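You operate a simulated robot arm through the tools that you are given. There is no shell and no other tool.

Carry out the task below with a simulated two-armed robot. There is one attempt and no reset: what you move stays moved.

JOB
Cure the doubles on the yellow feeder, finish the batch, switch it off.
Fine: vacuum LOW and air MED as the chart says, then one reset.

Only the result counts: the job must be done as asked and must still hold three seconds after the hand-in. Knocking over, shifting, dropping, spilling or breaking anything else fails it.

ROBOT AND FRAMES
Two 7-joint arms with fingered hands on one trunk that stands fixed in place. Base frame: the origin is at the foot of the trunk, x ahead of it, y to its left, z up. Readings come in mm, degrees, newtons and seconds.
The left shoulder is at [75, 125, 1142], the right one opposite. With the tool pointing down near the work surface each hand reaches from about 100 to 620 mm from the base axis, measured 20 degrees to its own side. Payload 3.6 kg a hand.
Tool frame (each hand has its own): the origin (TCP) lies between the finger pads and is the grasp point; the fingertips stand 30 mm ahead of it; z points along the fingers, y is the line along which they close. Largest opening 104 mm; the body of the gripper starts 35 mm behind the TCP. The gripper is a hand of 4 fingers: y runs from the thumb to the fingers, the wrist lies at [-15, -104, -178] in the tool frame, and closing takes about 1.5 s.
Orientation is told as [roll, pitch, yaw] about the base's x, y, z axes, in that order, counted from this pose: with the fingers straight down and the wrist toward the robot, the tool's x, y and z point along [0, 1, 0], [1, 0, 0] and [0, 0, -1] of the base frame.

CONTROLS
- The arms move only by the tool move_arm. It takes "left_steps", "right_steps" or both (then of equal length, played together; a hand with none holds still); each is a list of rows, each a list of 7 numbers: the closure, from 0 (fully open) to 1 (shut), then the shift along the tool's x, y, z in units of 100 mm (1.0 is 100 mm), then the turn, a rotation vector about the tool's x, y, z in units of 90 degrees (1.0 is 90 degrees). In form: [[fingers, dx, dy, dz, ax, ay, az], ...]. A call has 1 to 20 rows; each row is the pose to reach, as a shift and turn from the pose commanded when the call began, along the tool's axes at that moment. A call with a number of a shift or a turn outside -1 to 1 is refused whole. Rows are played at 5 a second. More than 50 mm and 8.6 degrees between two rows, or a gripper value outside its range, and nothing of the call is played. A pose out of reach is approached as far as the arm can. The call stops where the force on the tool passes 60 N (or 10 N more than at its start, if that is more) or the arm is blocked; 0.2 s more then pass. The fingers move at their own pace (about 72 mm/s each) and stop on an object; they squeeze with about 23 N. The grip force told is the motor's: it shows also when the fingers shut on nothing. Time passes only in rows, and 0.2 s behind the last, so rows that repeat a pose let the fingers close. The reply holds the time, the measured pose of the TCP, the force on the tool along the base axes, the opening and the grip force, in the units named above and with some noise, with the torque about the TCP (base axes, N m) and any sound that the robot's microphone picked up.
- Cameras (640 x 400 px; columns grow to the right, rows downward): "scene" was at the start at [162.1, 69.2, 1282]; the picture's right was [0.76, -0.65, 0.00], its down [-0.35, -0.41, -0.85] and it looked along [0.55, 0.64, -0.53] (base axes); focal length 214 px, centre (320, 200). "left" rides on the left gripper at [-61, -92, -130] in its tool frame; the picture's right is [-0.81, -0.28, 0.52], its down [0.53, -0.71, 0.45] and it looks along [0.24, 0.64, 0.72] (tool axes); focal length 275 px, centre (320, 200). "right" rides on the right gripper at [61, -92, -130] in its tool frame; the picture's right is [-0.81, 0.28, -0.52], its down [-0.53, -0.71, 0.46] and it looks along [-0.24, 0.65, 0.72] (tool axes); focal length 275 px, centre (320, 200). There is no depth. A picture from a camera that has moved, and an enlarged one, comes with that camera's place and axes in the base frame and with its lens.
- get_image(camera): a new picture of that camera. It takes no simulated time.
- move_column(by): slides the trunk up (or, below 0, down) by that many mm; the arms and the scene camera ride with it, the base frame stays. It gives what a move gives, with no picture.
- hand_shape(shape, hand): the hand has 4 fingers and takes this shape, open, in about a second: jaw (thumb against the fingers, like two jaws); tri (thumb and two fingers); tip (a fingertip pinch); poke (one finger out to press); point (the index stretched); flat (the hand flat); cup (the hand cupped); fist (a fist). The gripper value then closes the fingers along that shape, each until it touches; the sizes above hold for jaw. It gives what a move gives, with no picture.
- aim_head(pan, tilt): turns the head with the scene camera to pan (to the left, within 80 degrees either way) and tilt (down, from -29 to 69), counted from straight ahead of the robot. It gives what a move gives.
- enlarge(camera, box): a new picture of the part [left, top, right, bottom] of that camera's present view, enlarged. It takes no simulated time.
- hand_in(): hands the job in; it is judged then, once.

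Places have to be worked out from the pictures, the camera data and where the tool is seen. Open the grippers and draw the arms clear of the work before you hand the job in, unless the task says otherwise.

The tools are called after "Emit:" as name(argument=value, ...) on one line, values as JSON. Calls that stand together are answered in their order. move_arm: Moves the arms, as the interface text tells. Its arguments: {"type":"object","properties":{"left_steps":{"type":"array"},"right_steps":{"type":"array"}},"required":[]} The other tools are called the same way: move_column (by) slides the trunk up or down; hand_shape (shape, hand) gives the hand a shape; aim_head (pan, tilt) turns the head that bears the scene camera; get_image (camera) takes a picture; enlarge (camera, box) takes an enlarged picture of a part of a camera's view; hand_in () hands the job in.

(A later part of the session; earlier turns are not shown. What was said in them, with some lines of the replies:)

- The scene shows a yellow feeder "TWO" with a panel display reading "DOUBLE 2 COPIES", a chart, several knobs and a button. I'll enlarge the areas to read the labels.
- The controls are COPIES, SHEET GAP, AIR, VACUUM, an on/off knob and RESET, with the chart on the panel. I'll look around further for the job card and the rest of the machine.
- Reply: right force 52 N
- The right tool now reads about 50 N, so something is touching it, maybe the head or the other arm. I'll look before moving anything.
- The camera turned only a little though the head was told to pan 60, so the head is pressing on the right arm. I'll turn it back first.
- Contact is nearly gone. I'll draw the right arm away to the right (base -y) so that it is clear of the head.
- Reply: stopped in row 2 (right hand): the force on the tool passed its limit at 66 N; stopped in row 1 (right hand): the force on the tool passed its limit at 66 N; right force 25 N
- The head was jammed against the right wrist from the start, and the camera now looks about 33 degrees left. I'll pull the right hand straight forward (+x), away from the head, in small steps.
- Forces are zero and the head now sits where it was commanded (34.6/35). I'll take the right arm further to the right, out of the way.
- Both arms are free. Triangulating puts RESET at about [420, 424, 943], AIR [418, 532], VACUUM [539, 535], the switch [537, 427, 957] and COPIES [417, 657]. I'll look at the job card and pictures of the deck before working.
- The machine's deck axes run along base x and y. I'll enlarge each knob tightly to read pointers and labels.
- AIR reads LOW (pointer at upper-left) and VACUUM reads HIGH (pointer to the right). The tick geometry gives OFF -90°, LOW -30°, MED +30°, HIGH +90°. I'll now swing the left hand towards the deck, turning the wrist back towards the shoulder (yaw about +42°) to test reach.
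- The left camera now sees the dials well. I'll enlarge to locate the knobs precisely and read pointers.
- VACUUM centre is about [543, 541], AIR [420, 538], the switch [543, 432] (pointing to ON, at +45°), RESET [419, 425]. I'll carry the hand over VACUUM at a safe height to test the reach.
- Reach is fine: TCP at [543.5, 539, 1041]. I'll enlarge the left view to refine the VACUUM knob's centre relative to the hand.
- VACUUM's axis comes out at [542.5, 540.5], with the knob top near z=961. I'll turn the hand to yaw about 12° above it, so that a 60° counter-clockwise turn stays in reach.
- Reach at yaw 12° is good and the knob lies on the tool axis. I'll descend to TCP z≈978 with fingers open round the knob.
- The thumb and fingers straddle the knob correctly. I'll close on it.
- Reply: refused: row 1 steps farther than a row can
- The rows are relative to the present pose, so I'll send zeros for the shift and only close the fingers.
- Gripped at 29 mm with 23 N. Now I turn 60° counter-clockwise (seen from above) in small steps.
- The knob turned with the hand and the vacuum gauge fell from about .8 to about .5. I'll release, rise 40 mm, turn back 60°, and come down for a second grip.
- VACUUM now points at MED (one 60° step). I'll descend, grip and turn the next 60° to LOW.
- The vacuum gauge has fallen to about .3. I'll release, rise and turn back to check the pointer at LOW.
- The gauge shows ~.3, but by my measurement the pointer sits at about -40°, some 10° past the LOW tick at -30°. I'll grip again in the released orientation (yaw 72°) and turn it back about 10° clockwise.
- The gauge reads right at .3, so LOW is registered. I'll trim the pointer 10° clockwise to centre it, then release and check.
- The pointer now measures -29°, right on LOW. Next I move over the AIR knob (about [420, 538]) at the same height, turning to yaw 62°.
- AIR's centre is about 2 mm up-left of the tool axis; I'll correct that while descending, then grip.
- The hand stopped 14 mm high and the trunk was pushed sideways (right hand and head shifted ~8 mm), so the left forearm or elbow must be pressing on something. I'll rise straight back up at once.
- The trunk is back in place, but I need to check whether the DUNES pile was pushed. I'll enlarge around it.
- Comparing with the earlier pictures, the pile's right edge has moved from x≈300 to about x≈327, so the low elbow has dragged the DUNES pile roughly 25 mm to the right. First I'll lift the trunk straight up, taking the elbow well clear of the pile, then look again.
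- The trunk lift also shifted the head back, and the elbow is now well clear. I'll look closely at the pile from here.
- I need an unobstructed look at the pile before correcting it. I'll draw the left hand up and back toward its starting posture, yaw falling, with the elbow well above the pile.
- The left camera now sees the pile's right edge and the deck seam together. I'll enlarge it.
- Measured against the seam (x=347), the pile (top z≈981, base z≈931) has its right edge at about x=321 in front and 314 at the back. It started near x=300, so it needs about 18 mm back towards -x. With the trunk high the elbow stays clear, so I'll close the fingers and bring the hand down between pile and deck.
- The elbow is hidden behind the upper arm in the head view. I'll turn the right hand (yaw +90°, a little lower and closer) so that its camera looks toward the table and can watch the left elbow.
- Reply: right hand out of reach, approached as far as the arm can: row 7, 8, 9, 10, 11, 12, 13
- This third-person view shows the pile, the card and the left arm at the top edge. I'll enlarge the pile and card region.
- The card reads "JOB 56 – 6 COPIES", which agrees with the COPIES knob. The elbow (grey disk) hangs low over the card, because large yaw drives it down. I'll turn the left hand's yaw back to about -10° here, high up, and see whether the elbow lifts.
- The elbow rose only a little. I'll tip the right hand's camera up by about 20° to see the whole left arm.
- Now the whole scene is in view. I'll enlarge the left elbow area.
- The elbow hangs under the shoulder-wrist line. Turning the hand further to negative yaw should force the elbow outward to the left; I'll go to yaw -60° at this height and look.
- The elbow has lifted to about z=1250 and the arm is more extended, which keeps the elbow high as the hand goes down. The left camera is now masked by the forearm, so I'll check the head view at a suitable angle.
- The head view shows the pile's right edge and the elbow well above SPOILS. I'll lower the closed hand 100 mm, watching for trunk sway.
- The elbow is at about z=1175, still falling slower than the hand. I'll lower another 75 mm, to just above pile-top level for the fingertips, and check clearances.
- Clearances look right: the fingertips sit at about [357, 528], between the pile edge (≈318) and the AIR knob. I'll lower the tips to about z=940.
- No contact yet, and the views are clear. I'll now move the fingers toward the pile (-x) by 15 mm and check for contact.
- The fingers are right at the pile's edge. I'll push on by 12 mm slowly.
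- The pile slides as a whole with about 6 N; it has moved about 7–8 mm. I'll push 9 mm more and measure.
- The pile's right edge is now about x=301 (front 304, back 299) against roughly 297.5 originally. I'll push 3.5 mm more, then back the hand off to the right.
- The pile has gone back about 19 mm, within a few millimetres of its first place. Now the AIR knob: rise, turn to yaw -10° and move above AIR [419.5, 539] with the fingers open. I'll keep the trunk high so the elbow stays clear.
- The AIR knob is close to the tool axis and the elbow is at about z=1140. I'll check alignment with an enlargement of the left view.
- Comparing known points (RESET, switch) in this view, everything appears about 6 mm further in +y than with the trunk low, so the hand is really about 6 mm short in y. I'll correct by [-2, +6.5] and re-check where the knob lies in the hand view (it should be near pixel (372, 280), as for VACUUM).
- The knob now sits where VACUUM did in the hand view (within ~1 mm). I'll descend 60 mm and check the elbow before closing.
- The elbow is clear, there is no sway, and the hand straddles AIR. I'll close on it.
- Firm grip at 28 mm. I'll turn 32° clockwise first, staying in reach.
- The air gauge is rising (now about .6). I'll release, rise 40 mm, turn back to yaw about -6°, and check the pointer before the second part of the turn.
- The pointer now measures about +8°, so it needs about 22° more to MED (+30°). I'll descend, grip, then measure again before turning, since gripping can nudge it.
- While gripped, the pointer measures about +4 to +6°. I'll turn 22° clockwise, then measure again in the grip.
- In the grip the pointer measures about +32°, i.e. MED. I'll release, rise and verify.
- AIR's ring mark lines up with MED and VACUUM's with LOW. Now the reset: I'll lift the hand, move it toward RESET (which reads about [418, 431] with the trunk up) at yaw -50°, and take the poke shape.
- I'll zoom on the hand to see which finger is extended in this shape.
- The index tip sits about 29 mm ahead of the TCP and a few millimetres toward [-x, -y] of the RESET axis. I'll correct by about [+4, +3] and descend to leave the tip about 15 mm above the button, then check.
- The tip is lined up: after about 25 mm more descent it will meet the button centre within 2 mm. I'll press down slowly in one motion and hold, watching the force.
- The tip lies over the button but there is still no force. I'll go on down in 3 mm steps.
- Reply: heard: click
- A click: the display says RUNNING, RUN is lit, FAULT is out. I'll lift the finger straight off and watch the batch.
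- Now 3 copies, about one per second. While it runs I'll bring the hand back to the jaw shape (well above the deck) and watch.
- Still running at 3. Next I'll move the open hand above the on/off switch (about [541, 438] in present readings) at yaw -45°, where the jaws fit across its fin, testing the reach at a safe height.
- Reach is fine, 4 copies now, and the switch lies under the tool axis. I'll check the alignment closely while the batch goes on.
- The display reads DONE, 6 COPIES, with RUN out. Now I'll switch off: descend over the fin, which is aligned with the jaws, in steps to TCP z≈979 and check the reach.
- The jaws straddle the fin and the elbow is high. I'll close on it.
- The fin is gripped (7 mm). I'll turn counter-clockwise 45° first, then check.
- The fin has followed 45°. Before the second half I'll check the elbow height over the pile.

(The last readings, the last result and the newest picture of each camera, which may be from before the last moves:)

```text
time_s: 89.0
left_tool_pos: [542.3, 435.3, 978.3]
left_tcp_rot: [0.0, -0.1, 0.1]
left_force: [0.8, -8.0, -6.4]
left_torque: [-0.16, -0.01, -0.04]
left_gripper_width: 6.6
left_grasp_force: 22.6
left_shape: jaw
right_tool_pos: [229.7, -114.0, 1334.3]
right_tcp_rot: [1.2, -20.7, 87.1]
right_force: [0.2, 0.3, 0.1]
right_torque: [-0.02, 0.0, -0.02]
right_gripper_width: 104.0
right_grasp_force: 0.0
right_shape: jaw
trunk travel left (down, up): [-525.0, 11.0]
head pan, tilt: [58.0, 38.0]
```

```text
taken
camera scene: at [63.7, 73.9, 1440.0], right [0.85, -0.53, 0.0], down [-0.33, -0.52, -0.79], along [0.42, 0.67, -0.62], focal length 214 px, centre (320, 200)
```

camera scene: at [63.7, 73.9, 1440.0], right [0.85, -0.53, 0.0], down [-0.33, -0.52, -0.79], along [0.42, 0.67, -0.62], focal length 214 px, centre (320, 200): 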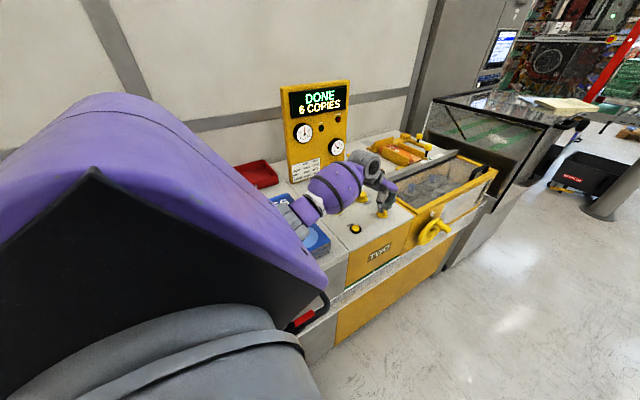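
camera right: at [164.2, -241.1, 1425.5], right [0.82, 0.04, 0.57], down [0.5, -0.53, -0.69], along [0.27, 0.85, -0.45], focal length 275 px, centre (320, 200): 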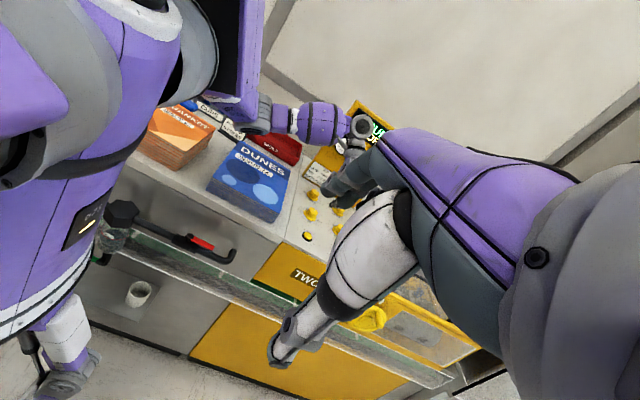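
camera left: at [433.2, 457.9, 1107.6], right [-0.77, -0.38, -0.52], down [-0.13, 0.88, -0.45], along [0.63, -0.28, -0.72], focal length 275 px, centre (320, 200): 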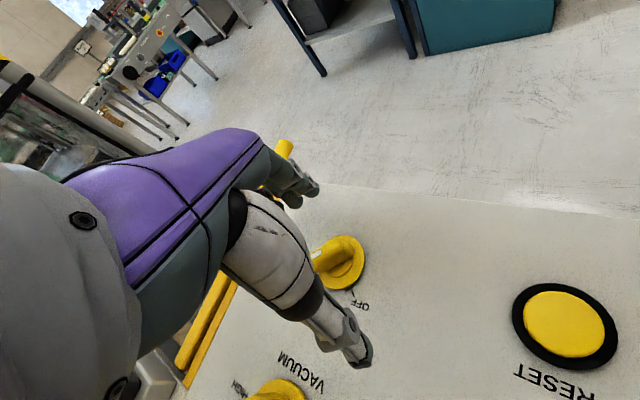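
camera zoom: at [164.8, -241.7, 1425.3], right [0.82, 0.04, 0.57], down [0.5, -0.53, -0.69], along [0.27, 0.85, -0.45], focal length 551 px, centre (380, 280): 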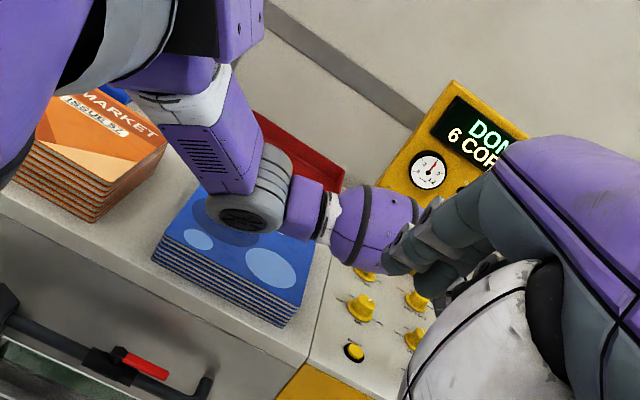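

The elbow is at about z=1100 in front of the pile, well above its top at 981. The geometry keeps it above about 1075, so I'll turn the remaining 45°.

Emit:
move_arm(left_steps=[[1, 0, 0, 0, 0, 0, -0.083], [1, 0, 0, 0, 0, 0, -0.167], [1, 0, 0, 0, 0, 0, -0.25], [1, 0, 0, 0, 0, 0, -0.333], [1, 0, 0, 0, 0, 0, -0.417], [1, 0, 0, 0, 0, 0, -0.5], [1, 0, 0, 0, 0, 0, -0.5]])

Emit:
enlarge(camera="scene", box=[270, 80, 430, 250])

Emit:
enlarge(camera="left", box=[280, 190, 400, 310])

Emit:
enlarge(camera="right", box=[190, 60, 390, 260])

```text
time_s: 90.6
left_tool_pos: [542.6, 434.1, 979.3]
left_tcp_rot: [-0.1, -0.1, 45.2]
left_force: [2.6, -12.8, -7.5]
left_torque: [-0.29, -0.08, -0.12]
left_gripper_width: 6.1
left_grasp_force: 23.3
left_shape: jaw
right_tool_pos: [228.7, -114.5, 1335.6]
right_tcp_rot: [1.3, -20.7, 87.2]
right_force: [-0.4, -0.2, 0.2]
right_torque: [-0.01, 0.0, 0.01]
right_gripper_width: 103.9
right_grasp_force: 0.0
right_shape: jaw
trunk travel left (down, up): [-525.0, 11.0]
head pan, tilt: [58.0, 38.0]
```

```text
2.35 times, centred on (350, 165) of scene
camera zoom: at [64.0, 73.3, 1440.0], right [0.85, -0.53, 0.0], down [-0.33, -0.52, -0.79], along [0.42, 0.67, -0.62], focal length 505 px, centre (249, 282)
```

zoom: 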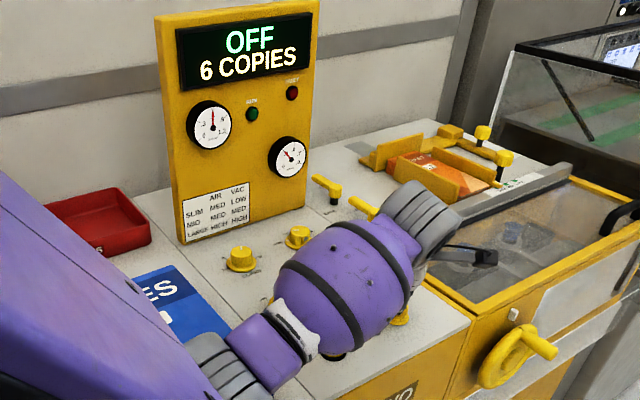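

```text
3.33 times, centred on (340, 250) of left
camera zoom: at [520.4, 326.9, 1108.6], right [0.38, -0.77, -0.52], down [-0.88, -0.13, -0.46], along [0.28, 0.63, -0.72], focal length 918 px, centre (253, 33)
```

zoom: 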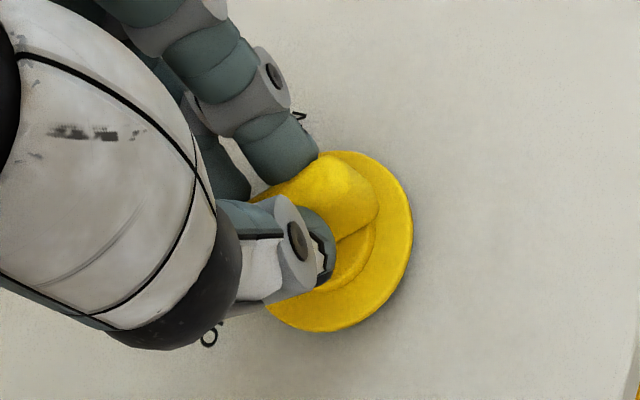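

```text
2.00 times, centred on (290, 160) of right
camera zoom: at [165.1, -242.3, 1425.1], right [0.82, 0.04, 0.57], down [0.5, -0.53, -0.69], along [0.27, 0.85, -0.45], focal length 551 px, centre (380, 280)
```

zoom: 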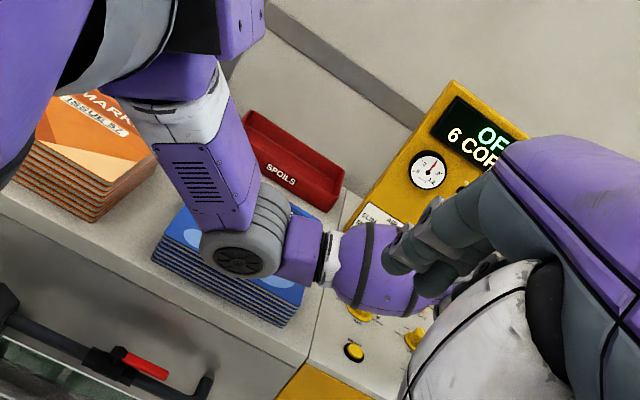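

The display reads OFF, 6 COPIES. I'll release the fin and rise straight up.

Emit:
move_arm(left_steps=[[0.5, 0, 0, 0, 0, 0, 0], [0, 0, 0, 0, 0, 0, 0], [0, 0, 0, 0, 0, 0, 0], [0, 0, 0, 0, 0, 0, 0], [0, 0, 0, -0.2, 0, 0, 0], [0, 0, 0, -0.4, 0, 0, 0], [0, 0, 0, -0.7, 0, 0, 0], [0, 0, 0, -1.0, 0, 0, 0], [0, 0, 0, -1.0, 0, 0, 0]])

Emit:
get_image(camera="left")

Emit:
enlarge(camera="scene", box=[250, 80, 430, 270])

Emit:
enlarge(camera="right", box=[130, 40, 390, 260])

```text
time_s: 92.6
left_tool_pos: [542.2, 436.4, 1078.9]
left_tcp_rot: [0.0, -0.1, 45.1]
left_force: [0.7, -0.6, 0.4]
left_torque: [0.0, 0.01, -0.03]
left_gripper_width: 103.7
left_grasp_force: 0.0
left_shape: jaw
right_tool_pos: [228.8, -112.0, 1334.8]
right_tcp_rot: [1.3, -20.7, 87.1]
right_force: [-0.2, 0.4, 0.1]
right_torque: [0.03, 0.04, 0.02]
right_gripper_width: 103.9
right_grasp_force: 0.0
right_shape: jaw
trunk travel left (down, up): [-525.0, 11.0]
head pan, tilt: [58.0, 38.0]
```

```text
taken
camera left: at [519.1, 328.8, 1208.2], right [0.38, -0.77, -0.52], down [-0.88, -0.13, -0.46], along [0.28, 0.63, -0.72], focal length 275 px, centre (320, 200)
```

left: 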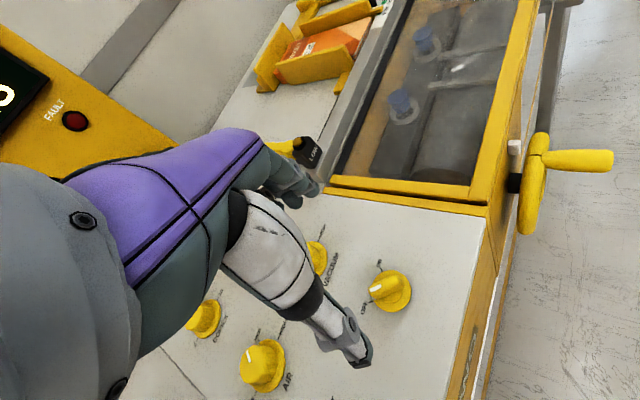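

```text
2.11 times, centred on (340, 175) of scene
camera zoom: at [63.1, 74.6, 1440.0], right [0.85, -0.53, 0.0], down [-0.33, -0.52, -0.79], along [0.42, 0.67, -0.62], focal length 452 px, centre (278, 253)
```

zoom: 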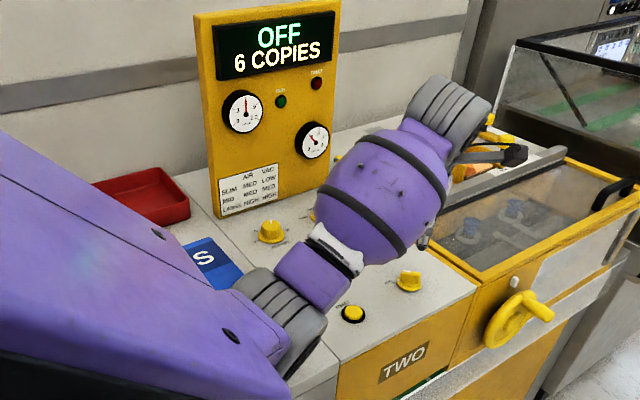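

```text
1.82 times, centred on (260, 150) of right
camera zoom: at [164.3, -241.0, 1425.4], right [0.82, 0.04, 0.57], down [0.5, -0.53, -0.69], along [0.27, 0.85, -0.45], focal length 500 px, centre (429, 291)
```

zoom: 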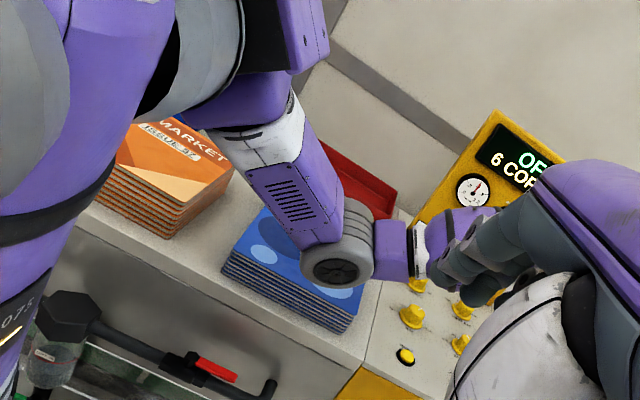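

The machine is off and the switch stays at OFF. I'll raise the left hand further and draw it back clear of the machine.

Emit:
move_arm(left_steps=[[0, 0, 0, -0.3, 0, 0, 0], [0, 0, 0, -0.6, 0, 0, 0], [0, 0, 0, -1.0, 0, 0, 0], [0, 0.07, -0.25, -1.0, 0, 0, 0.08], [0, 0.14, -0.5, -1.0, 0, 0, 0.16], [0, 0.21, -0.75, -1.0, 0, 0, 0.24], [0, 0.28, -0.99, -1.0, 0, 0, 0.32], [0, 0.28, -0.99, -1.0, 0, 0, 0.32]])

Emit:
get_image(camera="scene")

Emit:
enlarge(camera="right", box=[130, 20, 390, 240])

Emit:
get_image(camera="left")

```text
time_s: 94.4
left_tool_pos: [451.8, 385.9, 1179.5]
left_tcp_rot: [0.1, 0.0, 16.2]
left_force: [0.1, 0.0, -0.6]
left_torque: [-0.02, 0.0, 0.02]
left_gripper_width: 103.3
left_grasp_force: 0.0
left_shape: jaw
right_tool_pos: [229.0, -111.9, 1335.7]
right_tcp_rot: [1.3, -20.7, 87.2]
right_force: [0.3, 0.6, -0.7]
right_torque: [-0.02, 0.01, 0.05]
right_gripper_width: 103.7
right_grasp_force: 0.0
right_shape: jaw
trunk travel left (down, up): [-525.0, 11.0]
head pan, tilt: [58.0, 38.0]
```

```text
taken
camera scene: at [63.6, 74.2, 1440.0], right [0.85, -0.53, 0.0], down [-0.33, -0.52, -0.79], along [0.42, 0.67, -0.62], focal length 214 px, centre (320, 200)
```

scene: 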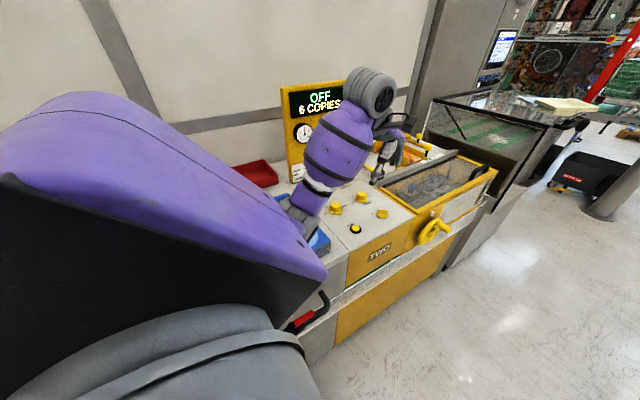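

```text
1.82 times, centred on (260, 130) of right
camera zoom: at [164.7, -241.4, 1425.3], right [0.82, 0.04, 0.57], down [0.5, -0.53, -0.69], along [0.27, 0.85, -0.45], focal length 500 px, centre (429, 327)
```

zoom: 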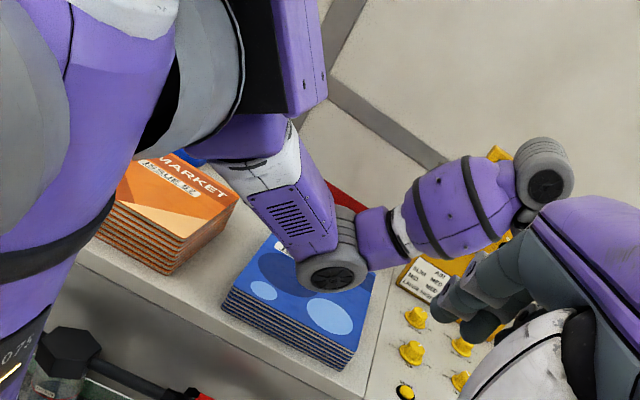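

```text
taken
camera left: at [379.3, 301.3, 1308.3], right [-0.04, -0.85, -0.52], down [-0.83, 0.31, -0.46], along [0.55, 0.41, -0.72], focal length 275 px, centre (320, 200)
```

left: 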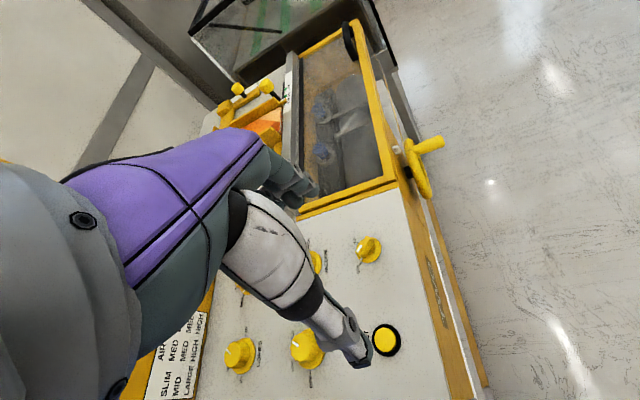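

All clear so far. I'll raise the hand another 100 mm and bring it back a little further.

Emit:
move_arm(left_steps=[[0, 0, 0, -0.3, 0, 0, 0], [0, 0, 0, -0.6, 0, 0, 0], [0, 0, 0, -1.0, 0, 0, 0], [0, -0.1, -0.2, -1.0, 0, 0, 0.05], [0, -0.2, -0.4, -1.0, 0, 0, 0.1], [0, -0.3, -0.6, -1.0, 0, 0, 0.18], [0, -0.3, -0.6, -1.0, 0, 0, 0.18]])

Emit:
aim_head(pan=72, tilt=35)

Emit:
get_image(camera="scene")

Emit:
enlarge(camera="right", box=[130, 20, 390, 240])

Emit:
get_image(camera="left")

```text
time_s: 96.0
left_tool_pos: [401.9, 340.7, 1280.8]
left_tcp_rot: [0.1, -0.2, 0.1]
left_force: [-0.2, -0.2, 0.1]
left_torque: [0.03, 0.02, -0.02]
left_gripper_width: 103.7
left_grasp_force: 0.1
left_shape: jaw
right_tool_pos: [228.9, -112.8, 1336.2]
right_tcp_rot: [1.2, -20.7, 87.2]
right_force: [0.7, -0.2, 0.5]
right_torque: [-0.03, -0.01, -0.03]
right_gripper_width: 104.3
right_grasp_force: 0.1
right_shape: jaw
trunk travel left (down, up): [-525.0, 11.0]
head pan, tilt: [58.0, 38.0]
```

```text
time_s: 96.8
left_tool_pos: [401.8, 339.2, 1282.3]
left_tcp_rot: [0.0, -0.1, 0.1]
left_force: [-0.6, -1.3, -0.1]
left_torque: [-0.02, 0.03, -0.02]
left_gripper_width: 103.5
left_grasp_force: 0.0
left_shape: jaw
right_tool_pos: [227.8, -112.0, 1335.7]
right_tcp_rot: [1.0, -20.7, 87.2]
right_force: [0.2, 0.2, -1.0]
right_torque: [-0.01, 0.01, -0.01]
right_gripper_width: 103.7
right_grasp_force: 0.0
right_shape: jaw
trunk travel left (down, up): [-525.0, 11.0]
head pan, tilt: [72.0, 35.0]
```

```text
taken
camera scene: at [44.6, 85.0, 1444.6], right [0.95, -0.31, 0.0], down [-0.18, -0.55, -0.82], along [0.25, 0.78, -0.57], focal length 214 px, centre (320, 200)
```

scene: 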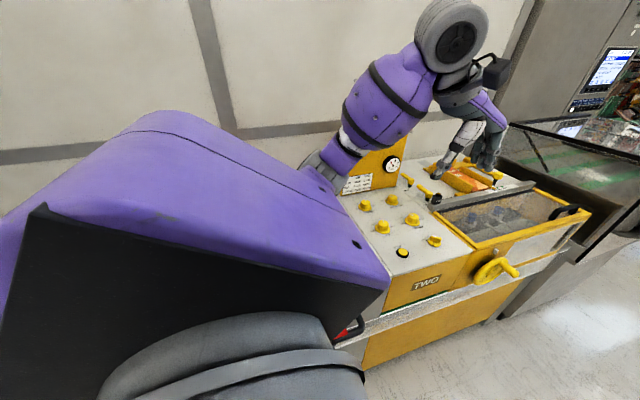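

```text
1.82 times, centred on (260, 130) of right
camera zoom: at [164.2, -241.1, 1425.5], right [0.82, 0.04, 0.57], down [0.5, -0.53, -0.69], along [0.27, 0.85, -0.45], focal length 500 px, centre (429, 327)
```

zoom: 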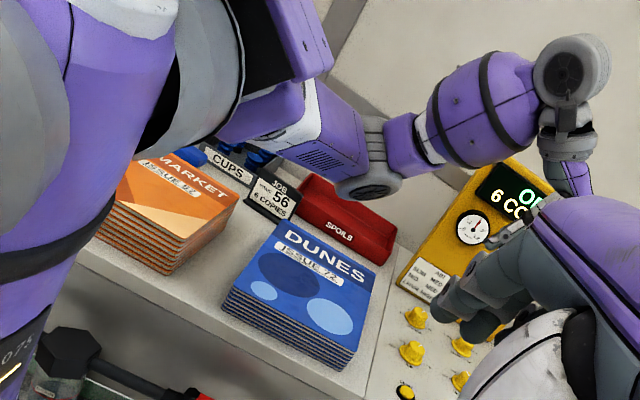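

```text
taken
camera left: at [308.9, 278.8, 1409.8], right [-0.27, -0.81, -0.52], down [-0.71, 0.53, -0.46], along [0.65, 0.25, -0.72], focal length 275 px, centre (320, 200)
```

left: 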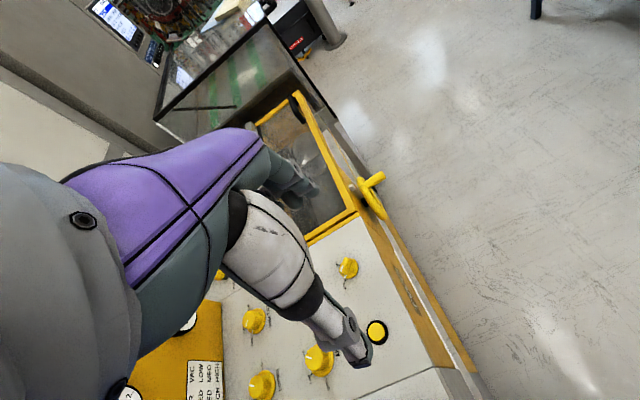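

The elbow is up and the pile is in plain view. From the first left picture I can fix the pile's original right edge at x≈298, parallel to the seam and 50 mm from it. I'll measure it now.

Emit:
enlarge(camera="right", box=[210, 100, 330, 230])

Emit:
enlarge(camera="left", box=[330, 300, 490, 400])

```text
3.08 times, centred on (270, 165) of right
camera zoom: at [164.2, -241.1, 1425.5], right [0.82, 0.04, 0.57], down [0.5, -0.53, -0.69], along [0.27, 0.85, -0.45], focal length 847 px, centre (474, 308)
```

zoom: 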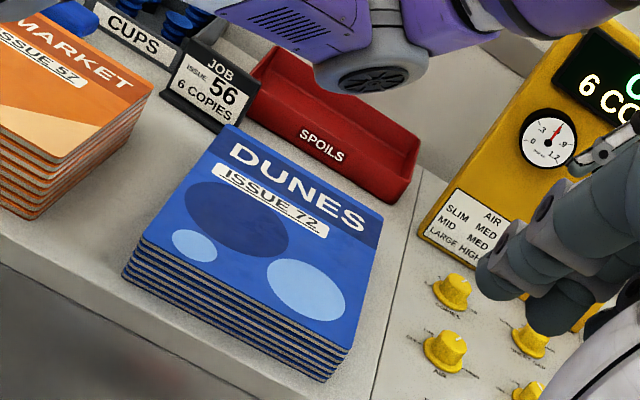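

```text
4.00 times, centred on (410, 350) of left
camera zoom: at [308.9, 278.8, 1409.8], right [-0.27, -0.81, -0.52], down [-0.71, 0.53, -0.46], along [0.65, 0.25, -0.72], focal length 1101 px, centre (-40, -400)
```

zoom: 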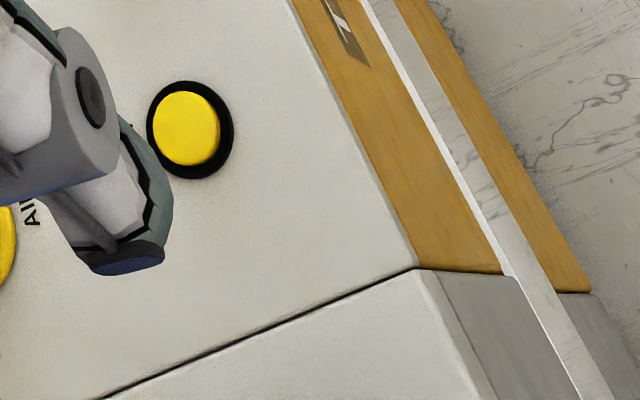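

The pile's mid-edge is back within about 3 mm of its first place (about 2° of skew at most), and the card and SPOILS tray measure unchanged. I'll draw the left hand further up and back, then check the final state.

Emit:
move_arm(left_steps=[[0, -0.1, -0.15, -0.2, 0, 0, 0], [0, -0.2, -0.3, -0.4, 0, 0, 0], [0, -0.3, -0.45, -0.6, 0, 0, 0], [0, -0.4, -0.6, -0.8, 0, 0, 0], [0, -0.4, -0.6, -0.8, 0, 0, 0]])

Emit:
get_image(camera="scene")

Emit:
get_image(camera="left")

Emit:
enlarge(camera="scene", box=[330, 180, 450, 270])

Emit:
enlarge(camera="right", box=[130, 20, 390, 240])

```text
time_s: 98.0
left_tool_pos: [341.1, 299.3, 1358.1]
left_tcp_rot: [-0.1, 0.0, 0.0]
left_force: [-1.0, 0.1, -0.8]
left_torque: [-0.02, 0.04, 0.02]
left_gripper_width: 103.9
left_grasp_force: 0.1
left_shape: jaw
right_tool_pos: [228.8, -112.0, 1335.3]
right_tcp_rot: [1.2, -20.8, 87.1]
right_force: [0.2, 0.8, 0.1]
right_torque: [0.04, 0.0, -0.01]
right_gripper_width: 103.9
right_grasp_force: 0.0
right_shape: jaw
trunk travel left (down, up): [-525.0, 11.0]
head pan, tilt: [72.0, 35.0]
```

```text
taken
camera scene: at [45.0, 85.3, 1444.5], right [0.95, -0.31, 0.0], down [-0.18, -0.55, -0.82], along [0.25, 0.78, -0.57], focal length 214 px, centre (320, 200)
```

scene: 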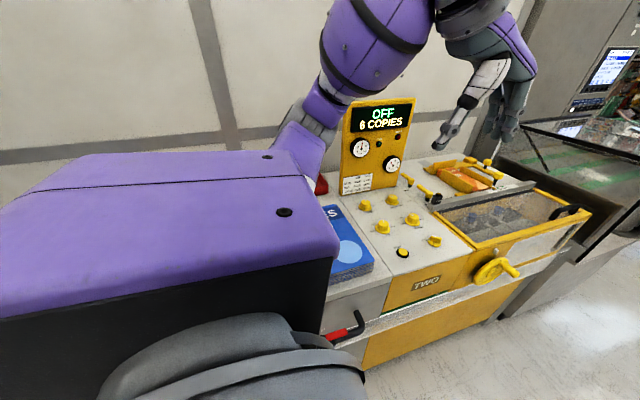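

```text
taken
camera left: at [249.1, 239.0, 1488.0], right [-0.27, -0.81, -0.52], down [-0.71, 0.53, -0.46], along [0.64, 0.24, -0.72], focal length 275 px, centre (320, 200)
```

left: 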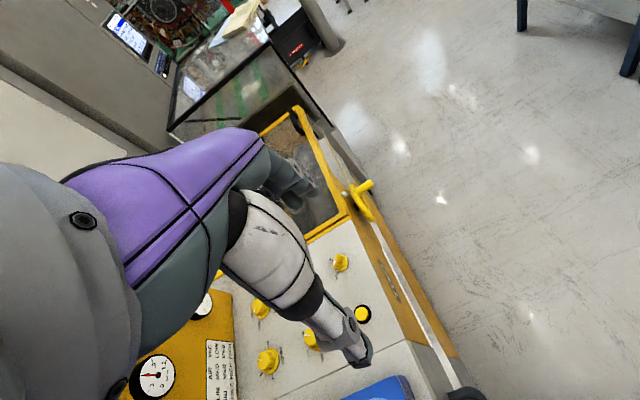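

```text
4.44 times, centred on (390, 225) of scene
camera zoom: at [45.0, 85.3, 1444.5], right [0.95, -0.31, 0.0], down [-0.18, -0.55, -0.82], along [0.25, 0.78, -0.57], focal length 953 px, centre (9, 89)
```

zoom: 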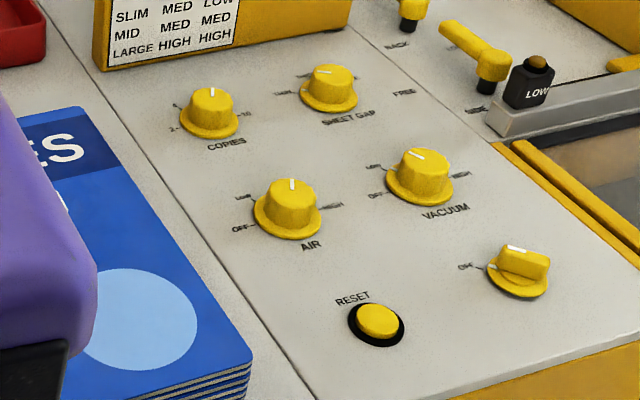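

```text
1.82 times, centred on (260, 130) of right
camera zoom: at [164.7, -240.8, 1425.4], right [0.82, 0.04, 0.57], down [0.5, -0.53, -0.69], along [0.27, 0.85, -0.45], focal length 500 px, centre (429, 327)
```

zoom: 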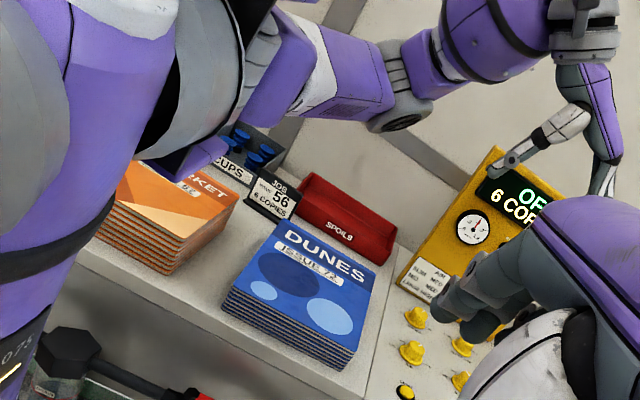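

All settings are right: AIR MED, VACUUM LOW, switch OFF, display OFF with 6 COPIES. I'll take one more measurement of the pile's right edge against the seam from the left camera.

Emit:
enlarge(camera="left", box=[320, 320, 460, 400])

Emit:
enlarge(camera="scene", box=[315, 190, 415, 290])

```text
4.57 times, centred on (390, 360) of left
camera zoom: at [249.1, 239.0, 1488.0], right [-0.27, -0.81, -0.52], down [-0.71, 0.53, -0.46], along [0.64, 0.24, -0.72], focal length 1258 px, centre (0, -531)
```

zoom: 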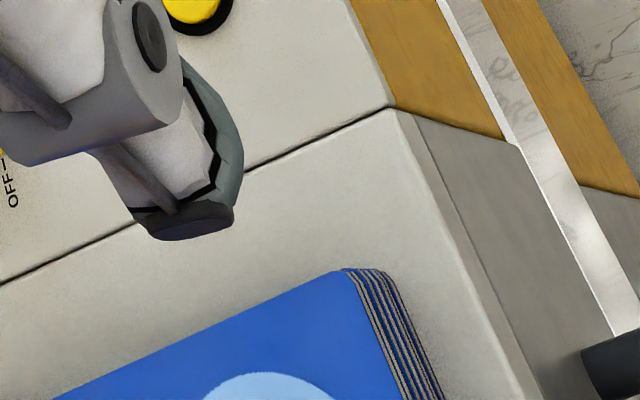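

```text
4.00 times, centred on (365, 240) of scene
camera zoom: at [45.0, 85.3, 1444.5], right [0.95, -0.31, 0.0], down [-0.18, -0.55, -0.82], along [0.25, 0.78, -0.57], focal length 858 px, centre (140, 40)
```

zoom: 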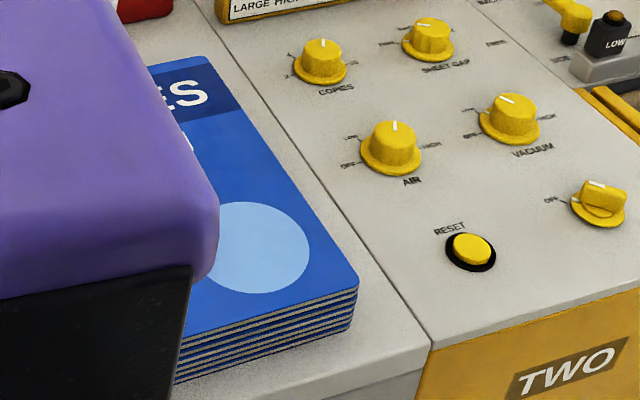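

The pile's edge is parallel to the seam within about half a degree and within about 3 mm of where it began. The machine is off with the batch done, both hands are open and clear, so I hand the job in.

Emit:
hand_in()

```text
The job is handed in.
```

I set the yellow feeder's vacuum to LOW and air to MED, then pressed reset once. It ran the batch out to 6 copies with no further fault, and I switched it off. The display now reads OFF, 6 COPIES.

- **DUNES pile:** my left elbow pushed this pile about 20 mm toward the machine while I was reaching for the air knob. I slid it back, and it now sits within about 3 mm and 1° of where it started. If any shift at all counts as a failure, this is the one to check.
- **Right arm at the start:** it was pressed against the robot's own head at the start, so I moved it clear before starting. It didn't touch anything on the table.
- **Everything else:** the job card and the SPOILS tray measured unmoved. Both hands are open and drawn clear, with the trunk left in its raised position.
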